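You operate a simulated robot arm through the tools that you are given. There is no shell and no other tool.

You run a simulated robot arm. Do the job below in one go: nothing can be reset, and whatever is moved stays where it is left.

Task
Wipe the tray clean, then lay on it the pot and the gauze pack that the card names.
Fine: wet the wipe on the steel jar and put it back. Set down upright: what you pick out, clear pot. What is to be rubbed or washed off counts as gone when no trace of it is left.

It is judged by the outcome, as a careful person would: the job done as asked, and still so three seconds after it is handed in. It fails if anything else is knocked over, pushed out of place, dropped, spilled or broken.

Robot
A 6-joint arm with a two-finger parallel gripper, fixed in place. Base frame: the origin is on the floor under the middle of its stand, x ahead of it, y to its left, z up. Lengths are in mm, angles in rad, forces in N, time in s.
With the tool pointing down near the work surface it reaches from about 300 to 660 mm from the base axis. Its first joint turns from -2.007 to 2.007 rad. Payload 3.43 kg.
The TCP is the grasp point between the finger pads, 34 mm short of the fingertips. In the tool frame z runs along the fingers and y along their closing line. Largest opening 128 mm; finger width 24, thickness 12; the body of the gripper, 48 by 130 mm, starts 96 mm behind the TCP.
Orientation is that of the tool frame in the base frame, as a unit quaternion [x, y, z, w]. With the fingers straight down and closing along the base's y, the tool's x points along the base's -x, its y along +y and its z along -z.

Tools
- The arm moves only by the tool apply_moves. Its argument "increments" is text: rows parted by semicolons, each of 6 numbers parted by spaces: the shift along the tool's x, y, z in units of 25 mm (1.0 is 25 mm), then the turn, a rotation vector about the tool's x, y, z in units of 4 degrees (1.0 is 4 degrees). In form: dx dy dz wx wy wz; .... A call has 1 to 20 rows; each row shifts and turns the commanded pose from where the row before left it, along the tool's axes as they then stand. "hand" is the closure, from 0 (fully open) to 1 (shut), set as the call begins (left out, the last holds). A call with a number of a shift or a turn outside -1 to 1 is refused whole. Rows are played at 5 a second. More than 50 mm and 0.15 rad between two rows, or a gripper value outside its range, and nothing of the call is played. A pose out of reach is approached as far as the arm can. The call stops where the force on the tool passes 40 N (or 10 N more than at its start, if that is more) or the arm is blocked; 0.2 s more then pass. Each finger travels about 153 mm/s and halts on what it meets, pressing with about 36 N; the grip force reading is that of the motor and also rises with nothing between the fingers. The clock runs only during rows and for 0.2 s after the last one: add rows that do not move to give the fingers time. It gives the time, the measured TCP pose, the force on the tool (base axes), the opening and the grip force at its end, in the units of the frame above (readings bear some noise), with the torque about the TCP (base axes, N m) and any sound that the robot's microphone picked up.
- Cameras (640 x 400 px; columns grow to the right, rows downward): "scene" is fixed at [226.9, 644.6, 1664.9]; the picture's right is [-1.00, -0.02, 0.00], its down [-0.01, 0.92, -0.39] and it looks along [0.01, -0.39, -0.92] (base axes); focal length 369 px, centre (320, 200). "wrist" rides on the gripper at [76, -11, -160] in the tool frame; the picture's right is [0.15, 0.99, 0.00], its down [-0.88, 0.13, -0.46] and it looks along [-0.45, 0.07, 0.89] (tool axes); focal length 234 px, centre (320, 200). There is no depth. A picture from a camera that has moved, and an enlarged one, comes with that camera's place and axes in the base frame and with its lens. The place of the scene camera against the robot may be out by one fixed shift of up to 25 mm in any direction.
- get_image(camera): a new picture of that camera. The clock stands still meanwhile.
- raise_lower(by): slides the trunk up (or, below 0, down) by that many mm; the arm rides with it, the base frame stays. It gives what a move gives, with no picture.
- inspect(camera, box): a new picture of the part [left, top, right, bottom] of that camera's present view, enlarged. The clock stands still meanwhile.
- close_job(): hands the job in; it is judged then, once.

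Places have to be worked out from the pictures, the camera data and where the tool is seen. Open the gripper and draw the arm clear of the work before you hand the job in, unless the task says otherwise.

The tools are called after ">>>" by a JSON object that holds its "method" and its "body". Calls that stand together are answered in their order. apply_moves: Moves the arm, as the interface text tells. Its arguments: {"type":"object","properties":{"increments":{"type":"string"},"hand":{"type":"number"}},"required":["increments"]} The other tools are called the same way: raise_lower (by) moves the trunk up or down; get_image (camera) takes a picture; inspect (camera, box) takes an enlarged picture of a part of a camera's view; close_job () hands the job in.

At the start:

```text
t: 0.0
position: [141.4, 354.2, 1224.2]
tcp_rot: [0.0, 1.0, 0.0, 0.001]
wrist_force: [0.1, 0.1, -0.4]
moment: [0.01, 0.0, -0.02]
opening: 128.0
gripper_force: 0.1
trunk travel left (down, up): [-925.0, 65.0]
```

scene: 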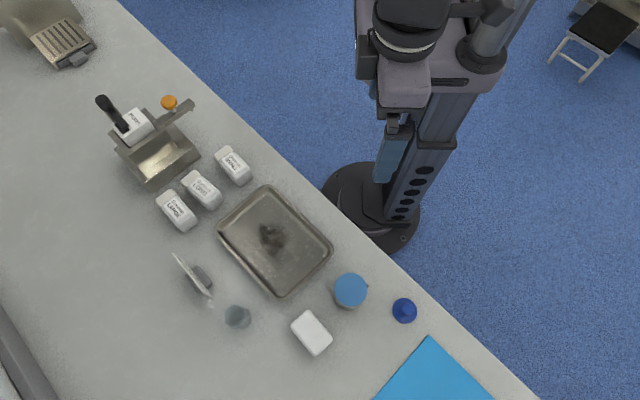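
wrist: 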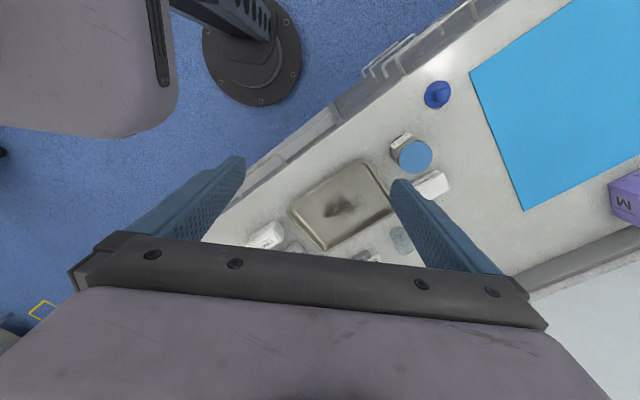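

I start by looking closer at the bench to find the card, the wipe, the jar and the pots.

>>> {"method": "inspect", "body": {"camera": "scene", "box": [90, 80, 270, 200]}}

>>> {"method": "inspect", "body": {"camera": "scene", "box": [150, 220, 270, 340]}}

>>> {"method": "inspect", "body": {"camera": "scene", "box": [270, 250, 450, 370]}}

>>> {"method": "inspect", "body": {"camera": "scene", "box": [200, 170, 350, 310]}}

>>> {"method": "inspect", "body": {"camera": "wrist", "box": [230, 60, 480, 270]}}

```text
3.33 times, centred on (180, 140) of scene
camera zoom: at [226.9, 644.6, 1664.9], right [-1.0, -0.02, 0.0], down [-0.01, 0.92, -0.39], along [0.01, -0.39, -0.92], focal length 1230 px, centre (787, 400)
```

zoom: 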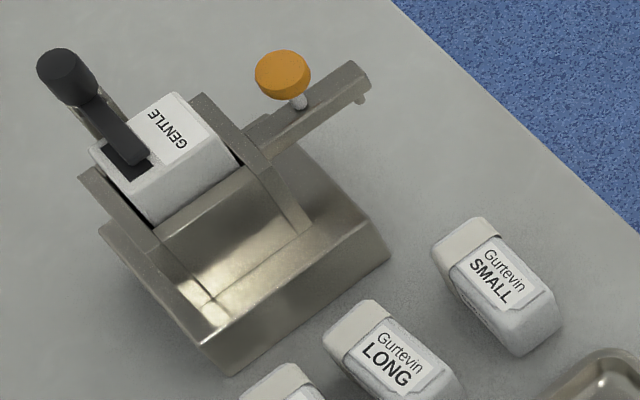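

```text
3.33 times, centred on (210, 280) of scene
camera zoom: at [226.9, 644.6, 1664.9], right [-1.0, -0.02, 0.0], down [-0.01, 0.92, -0.39], along [0.01, -0.39, -0.92], focal length 1230 px, centre (687, -67)
```

zoom: 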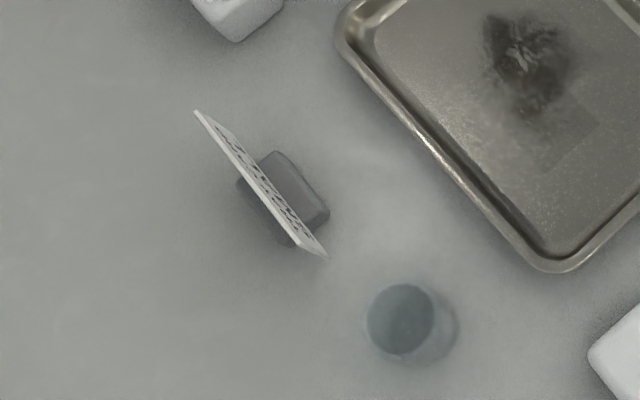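

```text
3.33 times, centred on (360, 310) of scene
camera zoom: at [226.9, 644.6, 1664.9], right [-1.0, -0.02, 0.0], down [-0.01, 0.92, -0.39], along [0.01, -0.39, -0.92], focal length 1230 px, centre (187, -167)
```

zoom: 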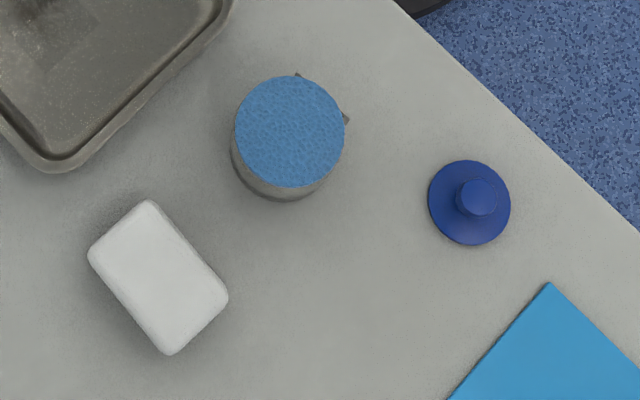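

```text
2.86 times, centred on (275, 240) of scene
camera zoom: at [226.9, 644.6, 1664.9], right [-1.0, -0.02, 0.0], down [-0.01, 0.92, -0.39], along [0.01, -0.39, -0.92], focal length 1054 px, centre (449, 86)
```

zoom: 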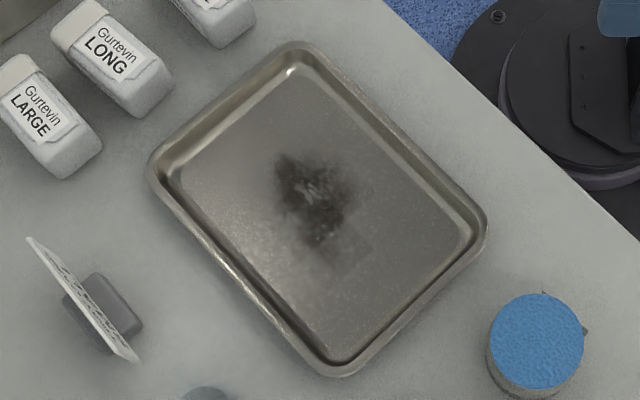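

```text
1.90 times, centred on (355, 165) of wrist
camera zoom: at [65.1, 343.3, 1384.6], right [-0.15, 0.99, 0.0], down [0.88, 0.13, 0.46], along [0.45, 0.07, -0.89], focal length 446 px, centre (253, 267)
```

zoom: 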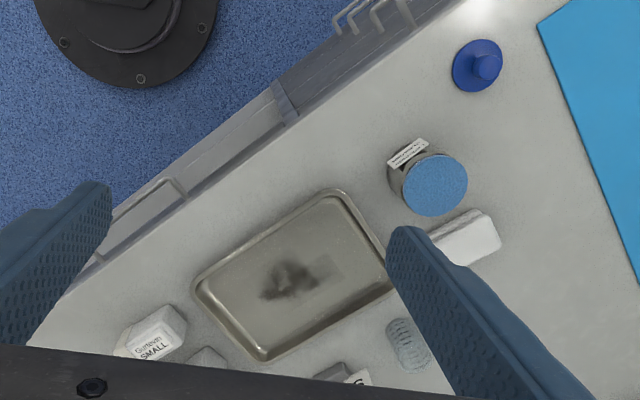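

The bench top works out to about z = 905. The tray is near (331, 416) and the card near (489, 496), facing the robot. I move the gripper forward and turn it so the wrist camera can read the card.

>>> {"method": "apply_moves", "body": {"increments": "-0.99 0.22 0.5 0 0 -1; -0.99 0.4 0.5 0 0 0; -0.99 0.22 0.5 0 0 0; -0.99 0.22 0.5 0 0 0; -0.99 0.22 0.5 0 0 0; -0.99 0.22 0.5 0 0 0; -0.99 0.22 0.5 0 0 0; 0 0 0 0 0 -1; 0 0 0 0 0 -1; 0 0 0 0 0 -1; 0 0 0 0 0 -1; 0 0 0 0 0 -1; 0 0 0 0 0 -1; 0 0 0 0 0 -1; 0 0 0 0 0 -1; 0 0 0 0 0 -1", "hand": 0}}

```text
t: 3.4
position: [311.2, 408.0, 1136.2]
tcp_rot: [-0.342, 0.94, 0.0, 0.0]
wrist_force: [0.2, 0.5, 0.4]
moment: [-0.01, -0.01, 0.02]
opening: 127.7
gripper_force: 0.2
trunk travel left (down, up): [-925.0, 65.0]
```

The arm followed as commanded. I take a wrist picture from here before tilting.

>>> {"method": "get_image", "body": {"camera": "wrist"}}

>>> {"method": "get_image", "body": {"camera": "scene"}}

```text
taken
camera wrist: at [260.9, 350.6, 1297.1], right [-0.75, 0.66, 0.0], down [0.59, 0.67, 0.46], along [0.3, 0.34, -0.89], focal length 234 px, centre (320, 200)
```

wrist: 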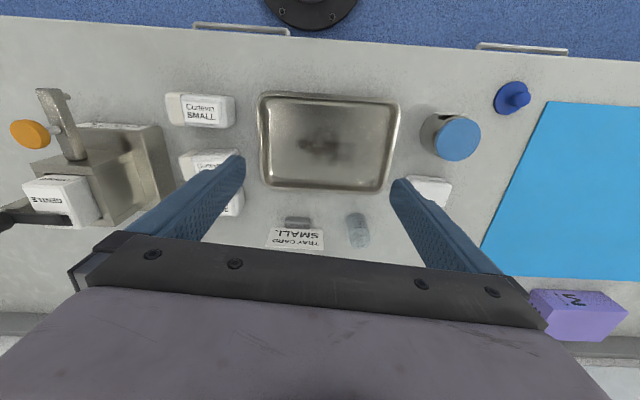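

```text
taken
```

scene: 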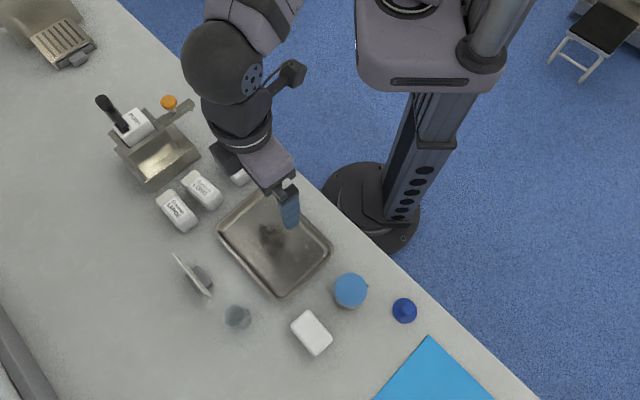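

>>> {"method": "inspect", "body": {"camera": "wrist", "box": [250, 200, 390, 260]}}

>>> {"method": "inspect", "body": {"camera": "wrist", "box": [400, 80, 540, 210]}}

>>> {"method": "inspect", "body": {"camera": "wrist", "box": [0, 80, 250, 230]}}

>>> {"method": "inspect", "body": {"camera": "wrist", "box": [250, 80, 410, 200]}}

```text
4.57 times, centred on (320, 230) of wrist
camera zoom: at [260.9, 350.6, 1297.1], right [-0.75, 0.66, 0.0], down [0.59, 0.67, 0.46], along [0.3, 0.34, -0.89], focal length 1070 px, centre (320, 63)
```

zoom: 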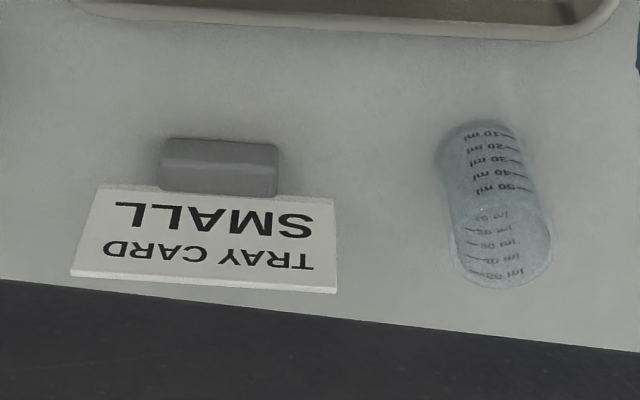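

```text
3.08 times, centred on (470, 145) of wrist
camera zoom: at [260.9, 350.6, 1297.1], right [-0.75, 0.66, 0.0], down [0.59, 0.67, 0.46], along [0.3, 0.34, -0.89], focal length 720 px, centre (-142, 369)
```

zoom: 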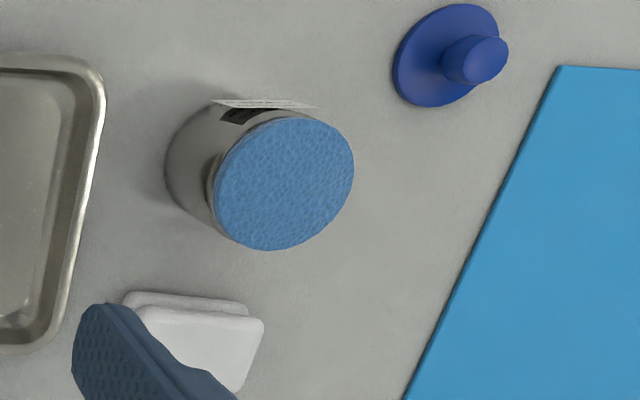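

```text
2.56 times, centred on (125, 155) of wrist
camera zoom: at [260.9, 350.6, 1297.1], right [-0.75, 0.66, 0.0], down [0.59, 0.67, 0.46], along [0.3, 0.34, -0.89], focal length 600 px, centre (819, 315)
```

zoom: 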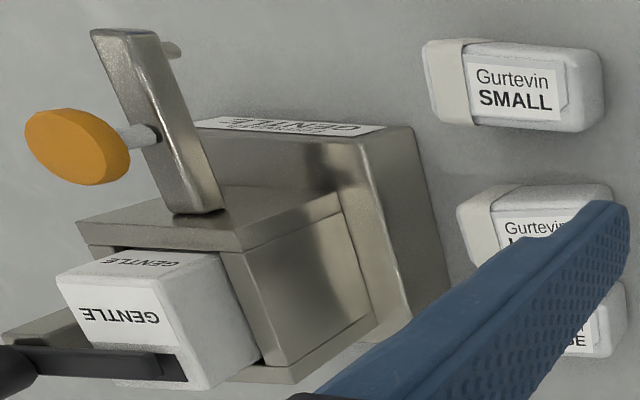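

```text
3.33 times, centred on (330, 140) of wrist
camera zoom: at [260.9, 350.6, 1297.1], right [-0.75, 0.66, 0.0], down [0.59, 0.67, 0.46], along [0.3, 0.34, -0.89], focal length 781 px, centre (287, 400)
```

zoom: 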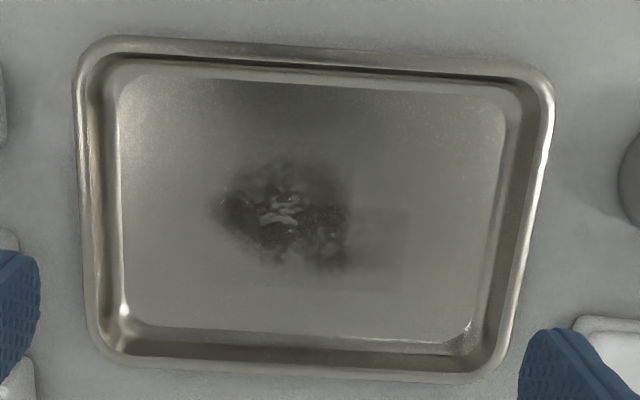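

The card reads "TRAY CARD / SMALL", so the pack to fetch is Gurtevin SMALL and the pot is the clear graduated one. Next I look at the steel jar, its label and the white wipe from the near side.

>>> {"method": "apply_moves", "body": {"increments": "0.67 0.98 0.2 0 0 -1; 0.67 0.98 0.2 0 0 -0.25; 0.67 0.98 0.4 0 -1 0; 0.67 0.98 0.4 0 -1 0; 0.67 0.98 0.4 0 -1 0; 0.67 0.98 0.4 0 -1 0; 0.67 0.98 0.4 0 -1 0; 0 0 0 0 -1 0"}}

>>> {"method": "get_image", "body": {"camera": "wrist"}}

```text
t: 5.2
position: [112.5, 456.8, 1066.5]
tcp_rot: [-0.374, 0.904, 0.08, 0.192]
wrist_force: [0.6, 0.0, -0.5]
moment: [0.01, 0.01, 0.01]
opening: 128.1
gripper_force: 0.1
trunk travel left (down, up): [-925.0, 65.0]
```

```text
taken
camera wrist: at [26.5, 352.0, 1181.3], right [-0.79, 0.6, -0.06], down [0.34, 0.53, 0.78], along [0.5, 0.6, -0.63], focal length 234 px, centre (320, 200)
```

wrist: 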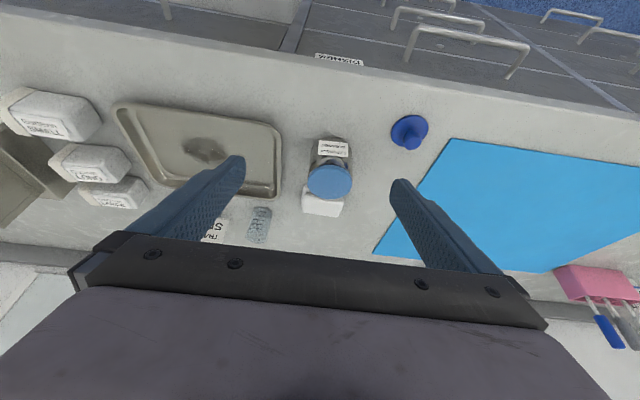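

>>> {"method": "inspect", "body": {"camera": "wrist", "box": [290, 120, 370, 220]}}

>>> {"method": "inspect", "body": {"camera": "wrist", "box": [300, 40, 380, 80]}}

>>> {"method": "inspect", "body": {"camera": "wrist", "box": [100, 90, 290, 210]}}

>>> {"method": "inspect", "body": {"camera": "wrist", "box": [540, 250, 640, 350]}}

>>> {"method": "inspect", "body": {"camera": "wrist", "box": [380, 100, 450, 160]}}

```text
4.00 times, centred on (330, 170) of wrist
camera zoom: at [26.5, 352.0, 1181.3], right [-0.79, 0.6, -0.06], down [0.34, 0.53, 0.78], along [0.5, 0.6, -0.63], focal length 937 px, centre (280, 320)
```

zoom: 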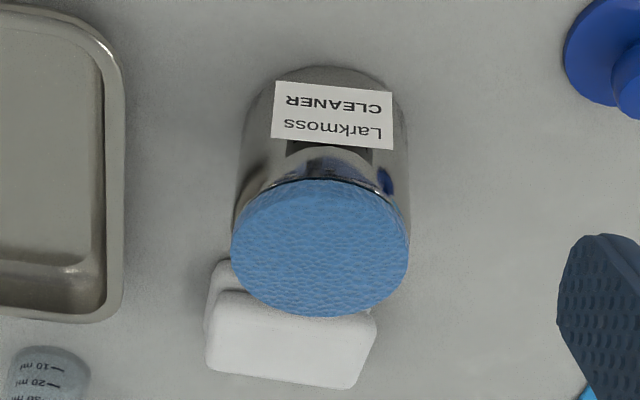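

```text
8.00 times, centred on (340, 60) of wrist
camera zoom: at [26.5, 352.0, 1181.3], right [-0.79, 0.6, -0.06], down [0.34, 0.53, 0.78], along [0.5, 0.6, -0.63], focal length 1873 px, centre (160, 1320)
```

zoom: 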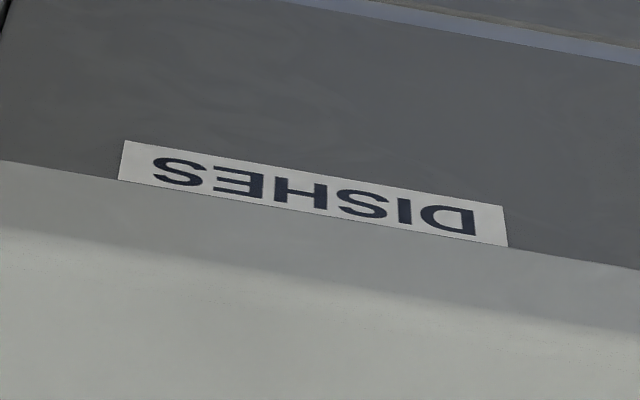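

```text
3.33 times, centred on (195, 150) of wrist
camera zoom: at [26.5, 352.0, 1181.3], right [-0.79, 0.6, -0.06], down [0.34, 0.53, 0.78], along [0.5, 0.6, -0.63], focal length 781 px, centre (737, 367)
```

zoom: 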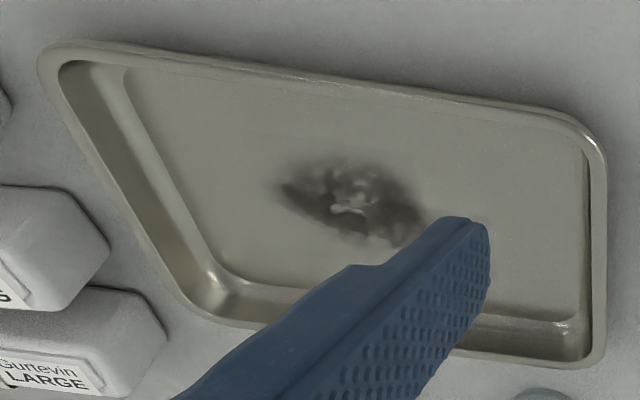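

```text
4.00 times, centred on (590, 300) of wrist
camera zoom: at [26.5, 352.0, 1181.3], right [-0.79, 0.6, -0.06], down [0.34, 0.53, 0.78], along [0.5, 0.6, -0.63], focal length 937 px, centre (-760, -200)
```

zoom: 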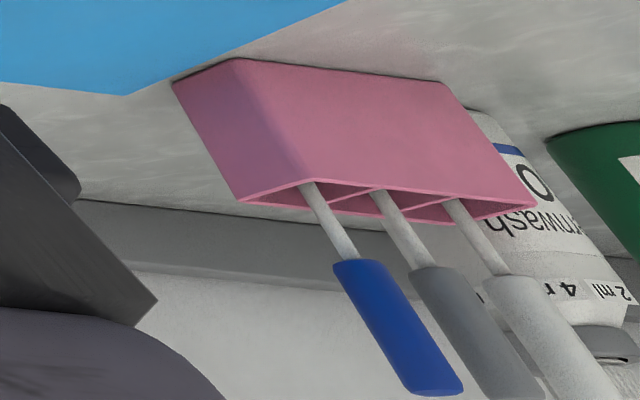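

```text
6.67 times, centred on (415, 130) of wrist
camera zoom: at [26.5, 352.0, 1181.3], right [-0.79, 0.6, -0.06], down [0.34, 0.53, 0.78], along [0.5, 0.6, -0.63], focal length 1561 px, centre (-313, 667)
```

zoom: 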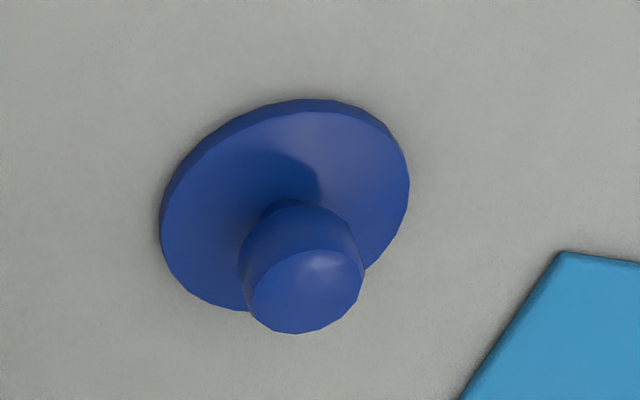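

The steel jar is labelled "Larkmoss CLEANER" and has a wet blue pad on top, centred near (164, 534, 965). The white block behind it is the wipe. I level the tool and move above the wipe to measure it.

>>> {"method": "apply_moves", "body": {"increments": "0 0 0 0 1 0; 0 0 0 0 1 0; 0 0 0 0 1 0; 0 0 0 0 1 0; 0 0 0 0 1 0; 0 0 0 0 1 0; -0.9 0.12 0 0 0 0; -0.9 0.12 0 0 0 0; -0.9 0.12 0 0 0 0; -0.9 0.12 0 0 0 0; -0.9 0.12 0 0 0 0; -0.9 0.12 0 0 0 0; -0.7 0.1 0 0 0 0; 0 0 0 0 0 0"}}

>>> {"method": "get_image", "body": {"camera": "wrist"}}

>>> {"method": "get_image", "body": {"camera": "scene"}}

```text
t: 8.2
position: [205.7, 576.9, 1064.5]
tcp_rot: [-0.384, 0.923, 0.0, 0.0]
wrist_force: [-0.4, 0.0, -0.1]
moment: [0.01, 0.03, 0.01]
opening: 128.2
gripper_force: 0.2
trunk travel left (down, up): [-925.0, 65.0]
```

```text
taken
camera wrist: at [161.3, 515.1, 1226.2], right [-0.8, 0.6, 0.0], down [0.53, 0.71, 0.46], along [0.27, 0.37, -0.89], focal length 234 px, centre (320, 200)
```

wrist: 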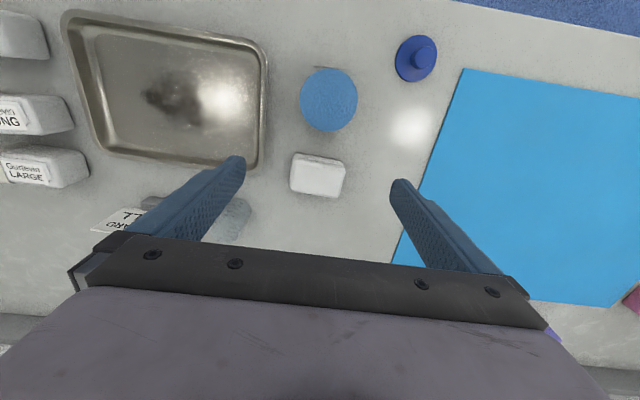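

```text
taken
```

scene: 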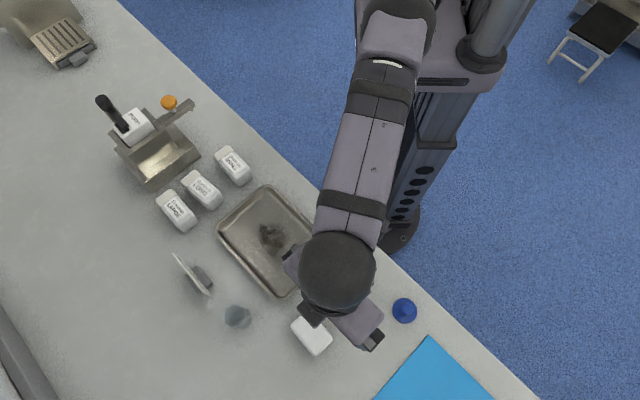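

>>> {"method": "inspect", "body": {"camera": "wrist", "box": [270, 120, 370, 210]}}

>>> {"method": "inspect", "body": {"camera": "wrist", "box": [270, 50, 450, 160]}}

>>> {"method": "inspect", "body": {"camera": "wrist", "box": [50, 0, 280, 180]}}

```text
4.44 times, centred on (320, 165) of wrist
camera zoom: at [161.3, 515.1, 1226.2], right [-0.8, 0.6, 0.0], down [0.53, 0.71, 0.46], along [0.27, 0.37, -0.89], focal length 1041 px, centre (320, 356)
```

zoom: 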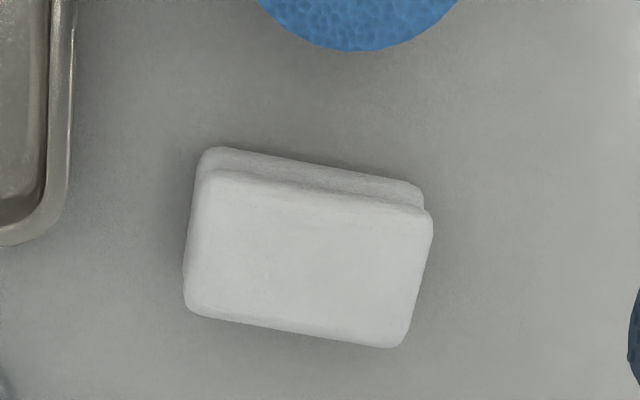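

```text
3.56 times, centred on (360, 105) of wrist
camera zoom: at [161.3, 515.1, 1226.2], right [-0.8, 0.6, 0.0], down [0.53, 0.71, 0.46], along [0.27, 0.37, -0.89], focal length 833 px, centre (178, 538)
```

zoom: 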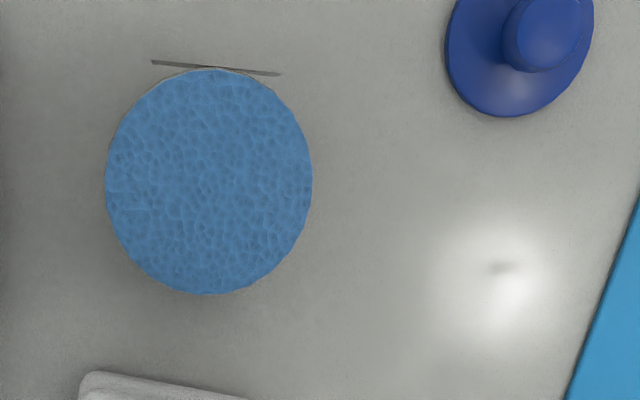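

```text
2.22 times, centred on (165, 90) of wrist
camera zoom: at [161.3, 515.1, 1226.2], right [-0.8, 0.6, 0.0], down [0.53, 0.71, 0.46], along [0.27, 0.37, -0.89], focal length 520 px, centre (664, 444)
```

zoom: 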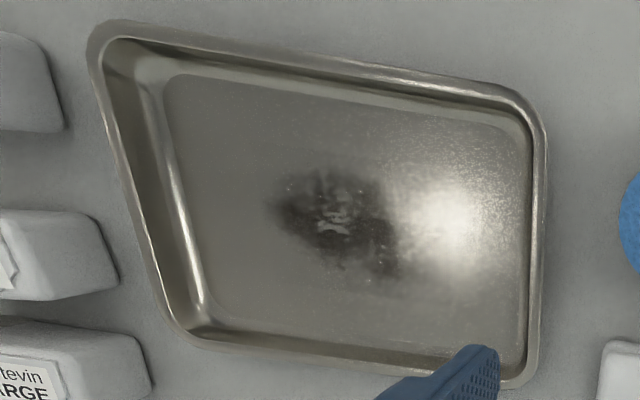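

The wipe measures about 69 × 47 mm and 22 mm tall. It is centred at (236, 610) and lined up with the tool, so I move over it and check that the arm reaches before going down.

>>> {"method": "apply_moves", "body": {"increments": "-0.9 0.04 0 0 0 0; -0.9 0.04 0 0 0 0; 0 0 0 0 0 0"}}

```text
t: 9.0
position: [222.6, 577.4, 1062.8]
tcp_rot: [-0.383, 0.924, 0.0, 0.0]
wrist_force: [-0.7, 0.3, -0.2]
moment: [0.01, -0.03, 0.01]
opening: 128.0
gripper_force: 0.0
out of reach, approached as far as the arm can: row 1, 2
trunk travel left (down, up): [-925.0, 65.0]
```

At this trunk height the arm stops about 619 mm out, because the shoulder is too high. I lower the trunk, which also brings the fingers down around the wipe without touching it.

>>> {"method": "raise_lower", "body": {"by": -80}}

```text
t: 10.2
position: [222.2, 576.8, 982.1]
tcp_rot: [-0.383, 0.924, 0.0, 0.0]
wrist_force: [-1.0, -0.9, 0.1]
moment: [0.04, -0.03, 0.04]
opening: 127.8
gripper_force: 0.1
trunk travel left (down, up): [-845.0, 145.0]
```

I raise the tool 80 mm relative to the trunk, which should restore reach, then try moving outward again.

>>> {"method": "apply_moves", "body": {"increments": "0 0 -0.8 0 0 0; 0 0 -0.8 0 0 0; 0 0 -0.8 0 0 0; 0 0 -0.8 0 0 0; 0 0 0 0 0 0"}}

```text
t: 11.4
position: [219.4, 562.1, 1059.8]
tcp_rot: [-0.383, 0.924, 0.0, -0.001]
wrist_force: [-1.2, -0.8, 0.8]
moment: [0.0, 0.0, -0.01]
opening: 128.1
gripper_force: 0.0
out of reach, approached as far as the arm can: row 2, 4
trunk travel left (down, up): [-845.0, 145.0]
```

Reach shrinks when the tool is higher relative to the trunk, so the trunk should be up instead. I raise it back and then descend with the arm.

>>> {"method": "raise_lower", "body": {"by": 80}}

>>> {"method": "apply_moves", "body": {"increments": "0 0 0.9 0 0 0; 0 0 0.9 0 0 0; 0 0 0.9 0 0 0; 0 0 0.9 0 0 0; 0 0 0.9 0 0 0; 0 0 0.9 0 0 0; 0 0 0 0 0 0"}}

```text
t: 12.5
position: [219.0, 562.8, 1139.0]
tcp_rot: [-0.383, 0.924, 0.0, 0.0]
wrist_force: [-0.4, -0.1, -0.4]
moment: [-0.02, 0.0, 0.0]
opening: 128.0
gripper_force: 0.1
trunk travel left (down, up): [-925.0, 65.0]
```

```text
t: 14.1
position: [222.0, 577.9, 1005.6]
tcp_rot: [-0.383, 0.924, 0.0, 0.0]
wrist_force: [-0.2, 0.2, -1.1]
moment: [-0.02, 0.0, 0.01]
opening: 128.0
gripper_force: 0.0
out of reach, approached as far as the arm can: row 1, 2, 3, 5
trunk travel left (down, up): [-925.0, 65.0]
```

Now at z = 1006, I try going outward in small steps.

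>>> {"method": "apply_moves", "body": {"increments": "-0.5 0 0 0 0 0; -0.5 0 0 0 0 0; 0 0 0 0 0 0"}}

```text
t: 14.9
position: [231.3, 578.0, 1005.9]
tcp_rot: [-0.382, 0.924, 0.001, 0.001]
wrist_force: [0.4, -1.0, -0.2]
moment: [0.0, 0.03, 0.01]
opening: 127.9
gripper_force: 0.1
out of reach, approached as far as the arm can: row 1, 2
trunk travel left (down, up): [-925.0, 65.0]
```

>>> {"method": "raise_lower", "body": {"by": 60}}

>>> {"method": "apply_moves", "body": {"increments": "0 0 0.8 0 0 0; 0 0 0.8 0 0 0; 0 0 0.8 0 0 0; 0 0 0.2 0 0 0; -0.5 0 0 0 0 0; -0.5 0 0 0 0 0; 0 0 0 0 0 0"}}

```text
t: 15.9
position: [231.3, 579.1, 1064.8]
tcp_rot: [-0.383, 0.924, 0.0, 0.0]
wrist_force: [0.1, 0.4, 0.3]
moment: [-0.03, 0.0, 0.02]
opening: 128.0
gripper_force: 0.1
trunk travel left (down, up): [-985.0, 5.0]
```

```text
t: 17.5
position: [236.2, 574.5, 1001.5]
tcp_rot: [-0.383, 0.924, 0.0, 0.0]
wrist_force: [-0.4, -0.4, 0.5]
moment: [-0.02, -0.02, 0.01]
opening: 127.9
gripper_force: 0.0
out of reach, approached as far as the arm can: row 5, 6
trunk travel left (down, up): [-985.0, 5.0]
```

With a vertical tool the reach tops out near 622 mm. I back off, tilt the tool 12° outward, bring the trunk back down and try again.

>>> {"method": "apply_moves", "body": {"increments": "0.6 0 -0.8 0 0 0; 0.4 0 -0.8 0 0 0; 0 0 -0.8 0 0 0; 0 0 0 0 -1 0; 0 0 0 0 -1 0; 0 0 0 0 -1 0; 0 0 0 0 0 0"}}

>>> {"method": "raise_lower", "body": {"by": -60}}

```text
t: 19.1
position: [218.6, 557.7, 1061.3]
tcp_rot: [-0.38, 0.919, 0.039, 0.097]
wrist_force: [-0.4, -0.8, 0.0]
moment: [0.02, 0.0, 0.01]
opening: 127.8
gripper_force: 0.2
trunk travel left (down, up): [-985.0, 5.0]
```

```text
t: 20.1
position: [220.2, 557.2, 1001.7]
tcp_rot: [-0.38, 0.919, 0.04, 0.096]
wrist_force: [0.3, 0.3, 0.9]
moment: [0.02, 0.01, 0.02]
opening: 128.2
gripper_force: 0.1
trunk travel left (down, up): [-925.0, 65.0]
```

>>> {"method": "apply_moves", "body": {"increments": "-0.64 0.343 0.137 0 0 0; -0.64 0.343 0.137 0 0 0; -0.64 0.343 0.137 0 0 0; 0 0 0 0 0 0"}}

>>> {"method": "get_image", "body": {"camera": "wrist"}}

```text
t: 21.1
position: [234.7, 611.2, 1002.3]
tcp_rot: [-0.38, 0.919, 0.04, 0.096]
wrist_force: [-0.1, 0.0, 0.5]
moment: [0.0, 0.02, -0.01]
opening: 127.8
gripper_force: 0.2
trunk travel left (down, up): [-925.0, 65.0]
```

```text
taken
camera wrist: at [167.6, 526.0, 1143.0], right [-0.8, 0.6, -0.03], down [0.45, 0.63, 0.63], along [0.4, 0.49, -0.78], focal length 234 px, centre (320, 200)
```

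wrist: 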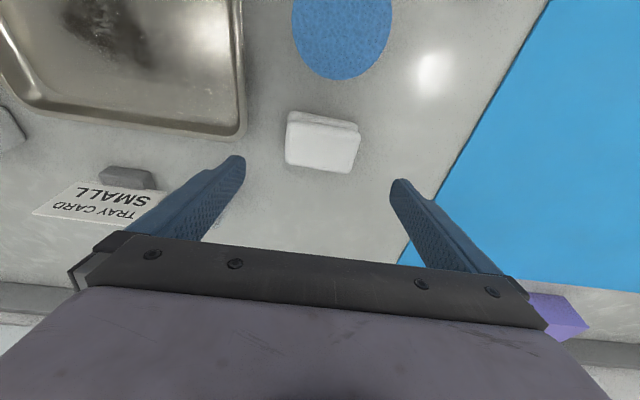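

The tilted pose reaches it. I zoom on the wipe to check its place and thickness from this second viewpoint.

>>> {"method": "inspect", "body": {"camera": "wrist", "box": [270, 90, 380, 190]}}

```text
4.00 times, centred on (325, 140) of wrist
camera zoom: at [167.6, 526.0, 1143.0], right [-0.8, 0.6, -0.03], down [0.45, 0.63, 0.63], along [0.4, 0.49, -0.78], focal length 937 px, centre (300, 440)
```

zoom: 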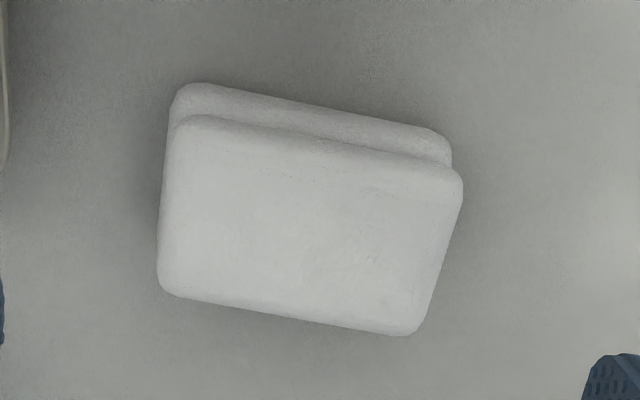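

The second view agrees on the wipe's centre at about (236, 610) with its top near z = 926. I descend around it so the fingertips stop a few mm above the bench.

>>> {"method": "apply_moves", "body": {"increments": "0.2 -0.03 0.7 0 0 0; 0.2 -0.03 0.7 0 0 0; 0.15 -0.02 0.5 0 0 0; 0.06 0 0.22 0 0 0; 0 0 0 0 0 0"}}

>>> {"method": "get_image", "body": {"camera": "wrist"}}

>>> {"method": "get_image", "body": {"camera": "scene"}}

```text
t: 22.3
position: [234.4, 607.3, 946.0]
tcp_rot: [-0.381, 0.919, 0.04, 0.097]
wrist_force: [0.8, -0.2, -0.2]
moment: [0.0, 0.0, -0.02]
opening: 127.8
gripper_force: 0.1
trunk travel left (down, up): [-925.0, 65.0]
```

```text
taken
camera wrist: at [166.7, 522.4, 1087.7], right [-0.8, 0.6, -0.03], down [0.45, 0.63, 0.63], along [0.4, 0.49, -0.78], focal length 234 px, centre (320, 200)
```

wrist: 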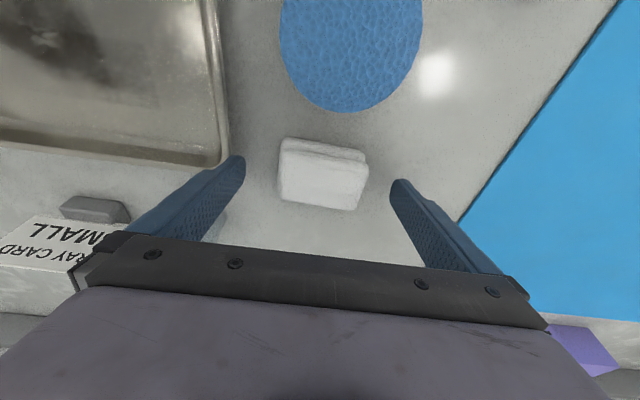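

```text
taken
```

scene: 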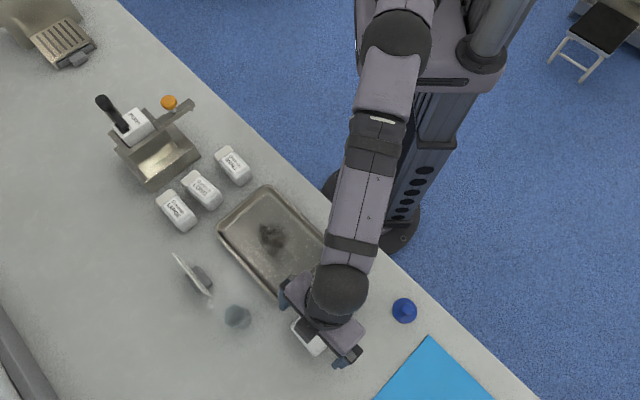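

The fingers straddle the wipe with tips about 7 mm above the bench. I close on it.

>>> {"method": "apply_moves", "body": {"increments": "0 0 0 0 0 0; 0 0 0 0 0 0; 0 0 0 0 0 0; 0 0 0 0 0 0; 0 0 0 0 0 0", "hand": 1}}

>>> {"method": "inspect", "body": {"camera": "wrist", "box": [220, 100, 420, 230]}}

```text
t: 23.5
position: [234.4, 607.0, 948.2]
tcp_rot: [-0.381, 0.919, 0.04, 0.097]
wrist_force: [0.2, -0.4, -0.5]
moment: [0.01, 0.05, 0.0]
opening: 74.3
gripper_force: 36.1
trunk travel left (down, up): [-925.0, 65.0]
```

```text
3.08 times, centred on (320, 165) of wrist
camera zoom: at [166.8, 522.5, 1088.0], right [-0.8, 0.6, -0.03], down [0.45, 0.63, 0.63], along [0.4, 0.49, -0.78], focal length 720 px, centre (320, 308)
```

zoom: 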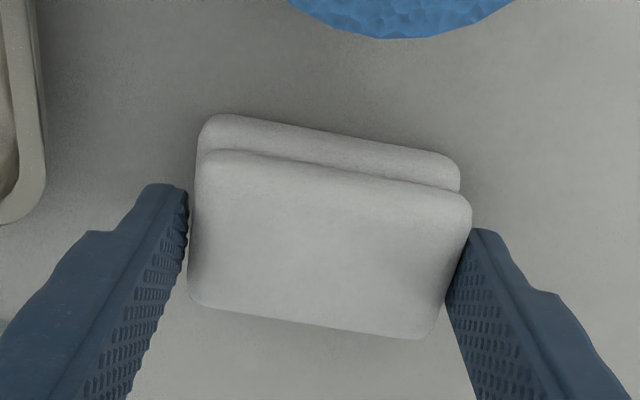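

It is gripped at 74 mm opening with 36 N. I lift it straight up to clear the jar.

>>> {"method": "apply_moves", "body": {"increments": "-0.1725 0 -0.8125 0 0 0; -0.1725 0 -0.8125 0 0 0; -0.1725 0 -0.8125 0 0 0; -0.1725 0 -0.8125 0 0 0; 0 0 0 0 0 0"}}

>>> {"method": "get_image", "body": {"camera": "wrist"}}

```text
t: 24.7
position: [234.7, 608.1, 1030.1]
tcp_rot: [-0.38, 0.919, 0.04, 0.097]
wrist_force: [0.5, -0.6, 0.4]
moment: [0.02, -0.03, 0.03]
opening: 0.0
gripper_force: 33.4
trunk travel left (down, up): [-925.0, 65.0]
```

```text
taken
camera wrist: at [167.1, 522.7, 1171.6], right [-0.8, 0.6, -0.03], down [0.45, 0.63, 0.63], along [0.4, 0.49, -0.78], focal length 234 px, centre (320, 200)
```

wrist: 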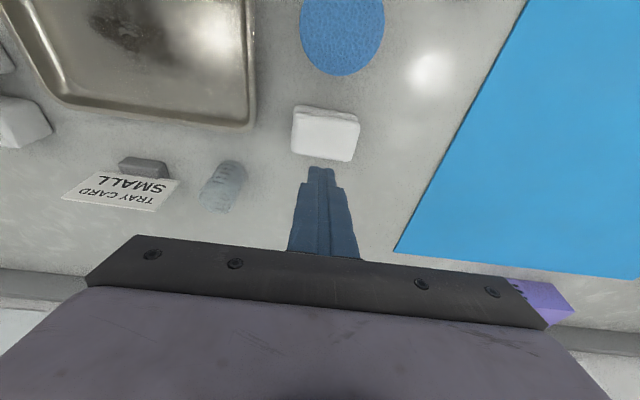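

The fingers slipped off the rounded upper edge, and the wipe is still on the bench, so I must grip lower. I open the gripper and re-measure the wipe.

>>> {"method": "apply_moves", "body": {"increments": "0 0 0 0 0 0; 0 0 0 0 0 0; 0 0 0 0 0 0; 0 0 0 0 0 0", "hand": 0}}

>>> {"method": "inspect", "body": {"camera": "wrist", "box": [270, 80, 380, 180]}}

```text
t: 25.7
position: [234.4, 608.1, 1031.4]
tcp_rot: [-0.381, 0.919, 0.04, 0.096]
wrist_force: [-0.4, -0.3, 0.2]
moment: [-0.01, -0.03, 0.02]
opening: 128.3
gripper_force: 0.0
trunk travel left (down, up): [-925.0, 65.0]
```

```text
4.00 times, centred on (325, 130) of wrist
camera zoom: at [167.0, 522.5, 1171.5], right [-0.8, 0.6, -0.03], down [0.45, 0.63, 0.63], along [0.4, 0.49, -0.78], focal length 937 px, centre (300, 480)
```

zoom: 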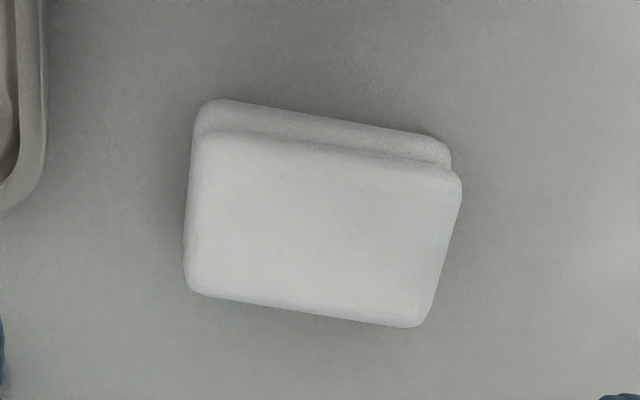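

The wipe has not moved, still at about (236, 610). I go down again and creep lower in 1 mm steps to find the bench with the fingertips.

>>> {"method": "apply_moves", "body": {"increments": "0.1725 0 0.8125 0 0 0; 0.1725 0 0.8125 0 0 0; 0.1725 0 0.8125 0 0 0; 0.1725 0 0.8125 0 0 0; 0 0 0 0 0 0; 0.0083 0 0.04 0 0 0; 0.0083 0 0.04 0 0 0; 0.0083 0 0.04 0 0 0; 0.0083 0 0.04 0 0 0; 0 0 0 0 0 0"}}

```text
t: 27.9
position: [235.4, 607.6, 943.9]
tcp_rot: [-0.38, 0.919, 0.04, 0.097]
wrist_force: [0.2, 1.2, -0.7]
moment: [0.01, 0.01, -0.01]
opening: 127.9
gripper_force: 0.1
trunk travel left (down, up): [-925.0, 65.0]
```

>>> {"method": "apply_moves", "body": {"increments": "0.0083 0 0.04 0 0 0; 0.0083 0 0.04 0 0 0; 0.0083 0 0.04 0 0 0; 0 0 0 0 0 0"}}

>>> {"method": "get_image", "body": {"camera": "wrist"}}

```text
t: 28.9
position: [234.2, 605.8, 939.3]
tcp_rot: [-0.381, 0.919, 0.04, 0.097]
wrist_force: [-0.4, -0.3, -0.5]
moment: [0.0, 0.0, 0.01]
opening: 127.8
gripper_force: 0.0
trunk travel left (down, up): [-925.0, 65.0]
```

```text
taken
camera wrist: at [166.7, 522.1, 1080.5], right [-0.8, 0.6, -0.03], down [0.45, 0.63, 0.63], along [0.4, 0.49, -0.78], focal length 234 px, centre (320, 200)
```

wrist: 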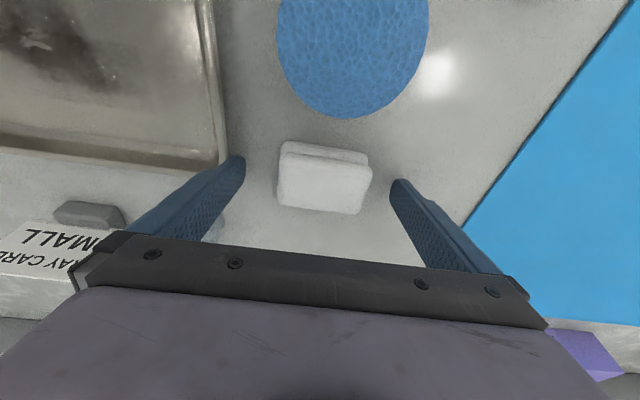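

No contact yet at z ≈ 940. I keep creeping.

>>> {"method": "apply_moves", "body": {"increments": "0.0083 0 0.04 0 0 0; 0.0083 0 0.04 0 0 0; 0 0 0 0 0 0"}}

>>> {"method": "apply_moves", "body": {"increments": "0.0083 0 0.04 0 0 0; 0.0083 0 0.04 0 0 0; 0 0 0 0 0 0"}}

```text
t: 29.7
position: [234.2, 605.4, 937.3]
tcp_rot: [-0.38, 0.919, 0.04, 0.097]
wrist_force: [0.1, -0.1, -0.2]
moment: [0.01, 0.03, -0.05]
opening: 127.7
gripper_force: 0.0
trunk travel left (down, up): [-925.0, 65.0]
```

```text
t: 30.5
position: [234.1, 606.6, 934.7]
tcp_rot: [-0.381, 0.919, 0.04, 0.097]
wrist_force: [0.9, -0.6, 1.6]
moment: [-0.1, -0.11, -0.05]
opening: 128.0
gripper_force: 0.0
trunk travel left (down, up): [-925.0, 65.0]
```

There is a light touch at z ≈ 935, which puts the bench at about z = 900. I back up 4 mm and grip low on the wipe.

>>> {"method": "apply_moves", "body": {"increments": "-0.033 0 -0.157 0 0 0; 0 0 0 0 0 0"}}

>>> {"method": "apply_moves", "body": {"increments": "0 0 0 0 0 0; 0 0 0 0 0 0; 0 0 0 0 0 0; 0 0 0 0 0 0; 0 0 0 0 0 0", "hand": 1}}

>>> {"method": "inspect", "body": {"camera": "wrist", "box": [220, 100, 420, 230]}}

```text
t: 31.1
position: [234.2, 607.0, 940.2]
tcp_rot: [-0.381, 0.919, 0.04, 0.097]
wrist_force: [0.1, 0.5, -0.3]
moment: [-0.01, -0.03, 0.0]
opening: 127.9
gripper_force: 0.0
trunk travel left (down, up): [-925.0, 65.0]
```

```text
t: 32.3
position: [235.1, 607.3, 941.1]
tcp_rot: [-0.381, 0.919, 0.04, 0.096]
wrist_force: [-0.4, -0.3, 1.7]
moment: [-0.04, -0.04, 0.0]
opening: 73.8
gripper_force: 36.1
trunk travel left (down, up): [-925.0, 65.0]
```

```text
3.08 times, centred on (320, 165) of wrist
camera zoom: at [167.0, 522.2, 1080.8], right [-0.8, 0.6, -0.03], down [0.45, 0.63, 0.63], along [0.4, 0.49, -0.78], focal length 720 px, centre (320, 308)
```

zoom: 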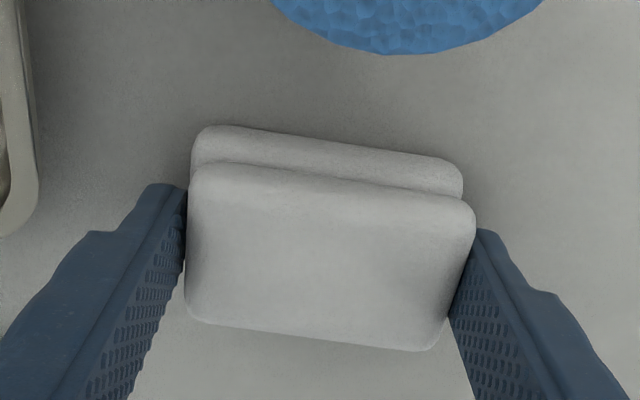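

Gripped at 73.8 mm. I lift slowly this time and check that the opening holds.

>>> {"method": "apply_moves", "body": {"increments": "-0.0416 0 -0.1956 0 0 0; -0.0416 0 -0.1956 0 0 0; -0.0416 0 -0.1956 0 0 0; -0.0416 0 -0.1956 0 0 0; 0 0 0 0 0 0"}}

>>> {"method": "get_image", "body": {"camera": "wrist"}}

```text
t: 33.5
position: [235.0, 605.7, 959.8]
tcp_rot: [-0.38, 0.919, 0.04, 0.096]
wrist_force: [-0.4, -0.4, -1.1]
moment: [-0.02, -0.03, 0.01]
opening: 73.7
gripper_force: 35.9
trunk travel left (down, up): [-925.0, 65.0]
```

```text
taken
camera wrist: at [166.5, 522.0, 1100.5], right [-0.8, 0.6, -0.03], down [0.45, 0.63, 0.63], along [0.4, 0.49, -0.78], focal length 234 px, centre (320, 200)
```

wrist: 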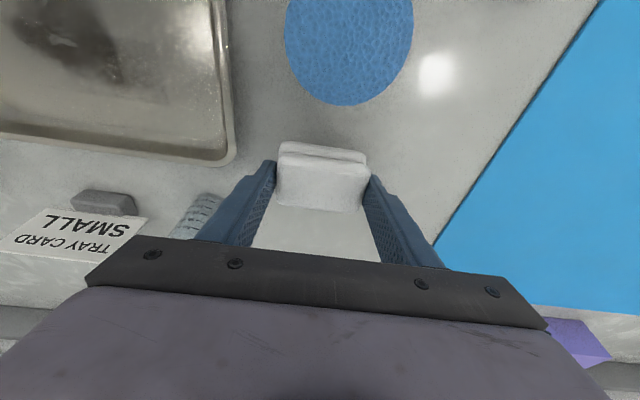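

The wipe is held. I raise it to z = 1030 and carry it over the jar's pad.

>>> {"method": "apply_moves", "body": {"increments": "-0.1455 0 -0.685 0 0 0; -0.1455 0 -0.685 0 0 0; -0.1455 0 -0.685 0 0 0; -0.1455 0 -0.685 0 0 0; 0.808 -0.011 -0.172 0 0 0; 0.808 -0.011 -0.172 0 0 0; 0.808 -0.011 -0.172 0 0 0; 0.808 -0.011 -0.172 0 0 0; 0.808 -0.011 -0.172 0 0 0; 0 0 0 0 0 0"}}

>>> {"method": "get_image", "body": {"camera": "wrist"}}

>>> {"method": "get_image", "body": {"camera": "scene"}}

```text
t: 35.7
position: [162.8, 532.7, 1028.1]
tcp_rot: [-0.38, 0.919, 0.04, 0.097]
wrist_force: [0.0, 0.0, -0.4]
moment: [0.02, 0.0, 0.01]
opening: 73.8
gripper_force: 35.5
trunk travel left (down, up): [-925.0, 65.0]
```

```text
taken
camera wrist: at [95.1, 448.5, 1169.9], right [-0.8, 0.6, -0.03], down [0.45, 0.63, 0.63], along [0.4, 0.49, -0.78], focal length 234 px, centre (320, 200)
```

wrist: 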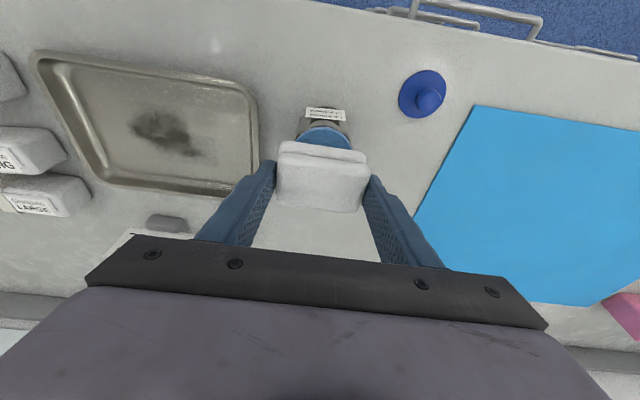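

```text
taken
```

scene: 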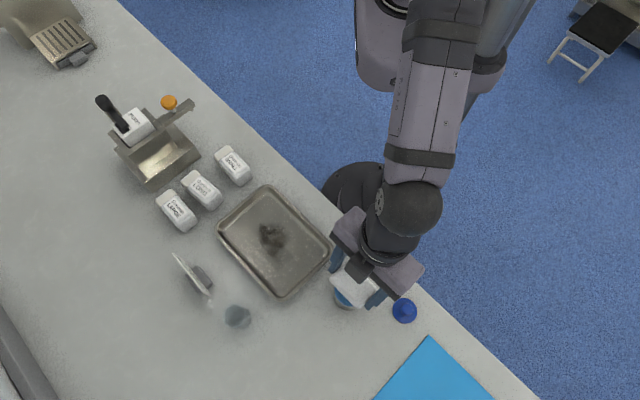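

The wipe sits over the pad, so I lower it gently until it touches.

>>> {"method": "apply_moves", "body": {"increments": "0.05 0 0.235 0 0 0; 0.05 0 0.235 0 0 0; 0.04 0 0.19 0 0 0; 0 0 0 0 0 0; 0.0083 0 0.04 0 0 0; 0.0083 0 0.04 0 0 0; 0 0 0 0 0 0"}}

```text
t: 37.3
position: [162.2, 531.9, 1011.0]
tcp_rot: [-0.38, 0.919, 0.039, 0.096]
wrist_force: [0.1, 0.2, -0.9]
moment: [0.0, 0.03, 0.01]
opening: 73.5
gripper_force: 36.5
trunk travel left (down, up): [-925.0, 65.0]
```

>>> {"method": "apply_moves", "body": {"increments": "0.0083 0 0.04 0 0 0; 0.0083 0 0.04 0 0 0; 0.0083 0 0.04 0 0 0; 0 0 0 0 0 0"}}

>>> {"method": "apply_moves", "body": {"increments": "0.0083 0 0.04 0 0 0; 0.0083 0 0.04 0 0 0; 0 0 0 0 0 0"}}

```text
t: 38.3
position: [162.3, 532.9, 1007.8]
tcp_rot: [-0.38, 0.919, 0.042, 0.097]
wrist_force: [0.8, -0.2, 3.0]
moment: [-0.01, -0.05, -0.02]
opening: 73.7
gripper_force: 36.4
trunk travel left (down, up): [-925.0, 65.0]
```

```text
t: 39.1
position: [162.0, 533.5, 1007.8]
tcp_rot: [-0.381, 0.918, 0.043, 0.098]
wrist_force: [0.8, -1.2, 15.2]
moment: [-0.09, -0.03, 0.0]
opening: 73.6
gripper_force: 35.8
trunk travel left (down, up): [-925.0, 65.0]
```

Contact at z ≈ 1008, and it now presses with 15 N on the wet pad. I hold a moment, then lift and look.

>>> {"method": "apply_moves", "body": {"increments": "0 0 0 0 0 0; 0 0 0 0 0 0; 0 0 0 0 0 0; 0 0 0 0 0 0; 0 0 0 0 0 0; -0.0416 0 -0.1956 0 0 0; -0.0832 0 -0.39 0 0 0; -0.0832 0 -0.39 0 0 0; 0 0 0 0 0 0"}}

>>> {"method": "get_image", "body": {"camera": "wrist"}}

>>> {"method": "inspect", "body": {"camera": "wrist", "box": [260, 90, 390, 220]}}

```text
t: 41.1
position: [161.9, 531.7, 1029.6]
tcp_rot: [-0.381, 0.919, 0.04, 0.096]
wrist_force: [0.0, 0.1, 0.0]
moment: [0.02, -0.01, 0.01]
opening: 73.4
gripper_force: 36.2
trunk travel left (down, up): [-925.0, 65.0]
```

```text
taken
camera wrist: at [94.7, 447.5, 1171.3], right [-0.8, 0.6, -0.03], down [0.45, 0.63, 0.63], along [0.4, 0.49, -0.78], focal length 234 px, centre (320, 200)
```

wrist: 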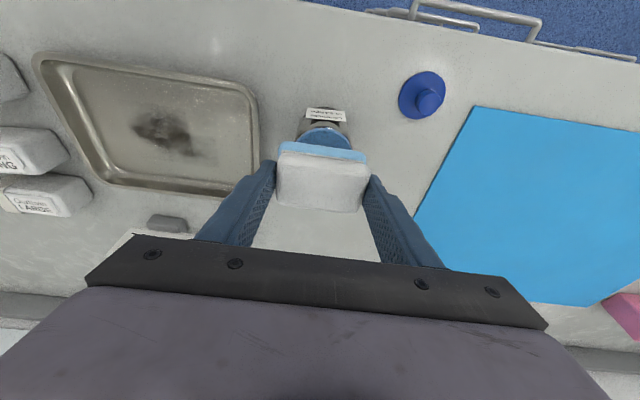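

```text
3.08 times, centred on (325, 155) of wrist
camera zoom: at [94.7, 447.5, 1171.3], right [-0.8, 0.6, -0.03], down [0.45, 0.63, 0.63], along [0.4, 0.49, -0.78], focal length 720 px, centre (305, 338)
```

zoom: 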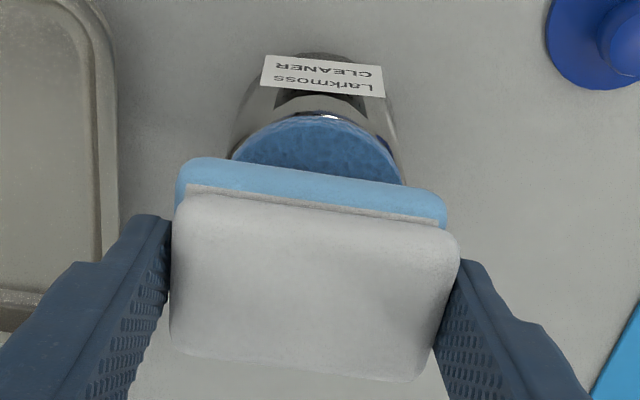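

The wipe's lower layer has turned blue, so it is wet. I zoom on the tray and the soil to fix their extents.

>>> {"method": "inspect", "body": {"camera": "wrist", "box": [20, 40, 270, 200]}}

>>> {"method": "inspect", "body": {"camera": "wrist", "box": [110, 90, 230, 170]}}

>>> {"method": "inspect", "body": {"camera": "scene", "box": [210, 175, 340, 305]}}

```text
2.50 times, centred on (145, 120) of wrist
camera zoom: at [94.7, 447.5, 1171.3], right [-0.8, 0.6, -0.03], down [0.45, 0.63, 0.63], along [0.4, 0.49, -0.78], focal length 585 px, centre (758, 400)
```

zoom: 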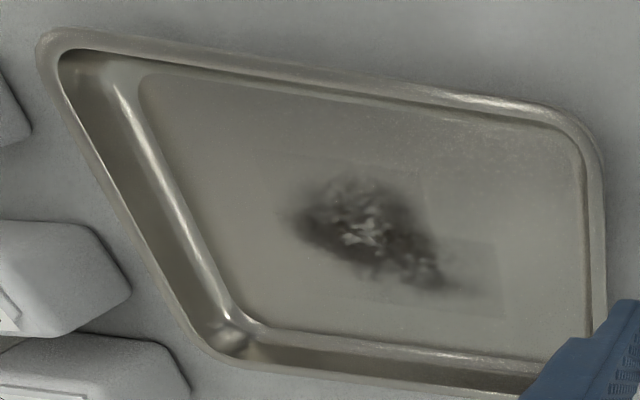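

```text
5.00 times, centred on (170, 130) of wrist
camera zoom: at [94.7, 447.5, 1171.3], right [-0.8, 0.6, -0.03], down [0.45, 0.63, 0.63], along [0.4, 0.49, -0.78], focal length 1171 px, centre (1070, 550)
```

zoom: 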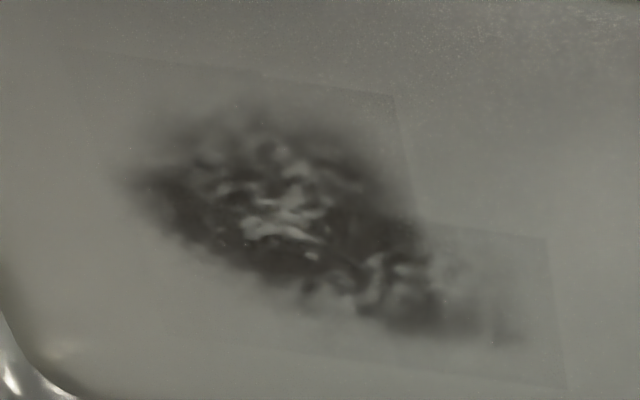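

```text
3.08 times, centred on (275, 240) of scene
camera zoom: at [226.9, 644.6, 1664.9], right [-1.0, -0.02, 0.0], down [-0.01, 0.92, -0.39], along [0.01, -0.39, -0.92], focal length 1136 px, centre (458, 77)
```

zoom: 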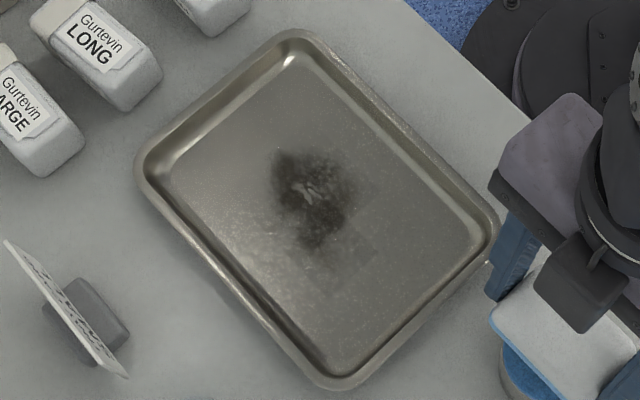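

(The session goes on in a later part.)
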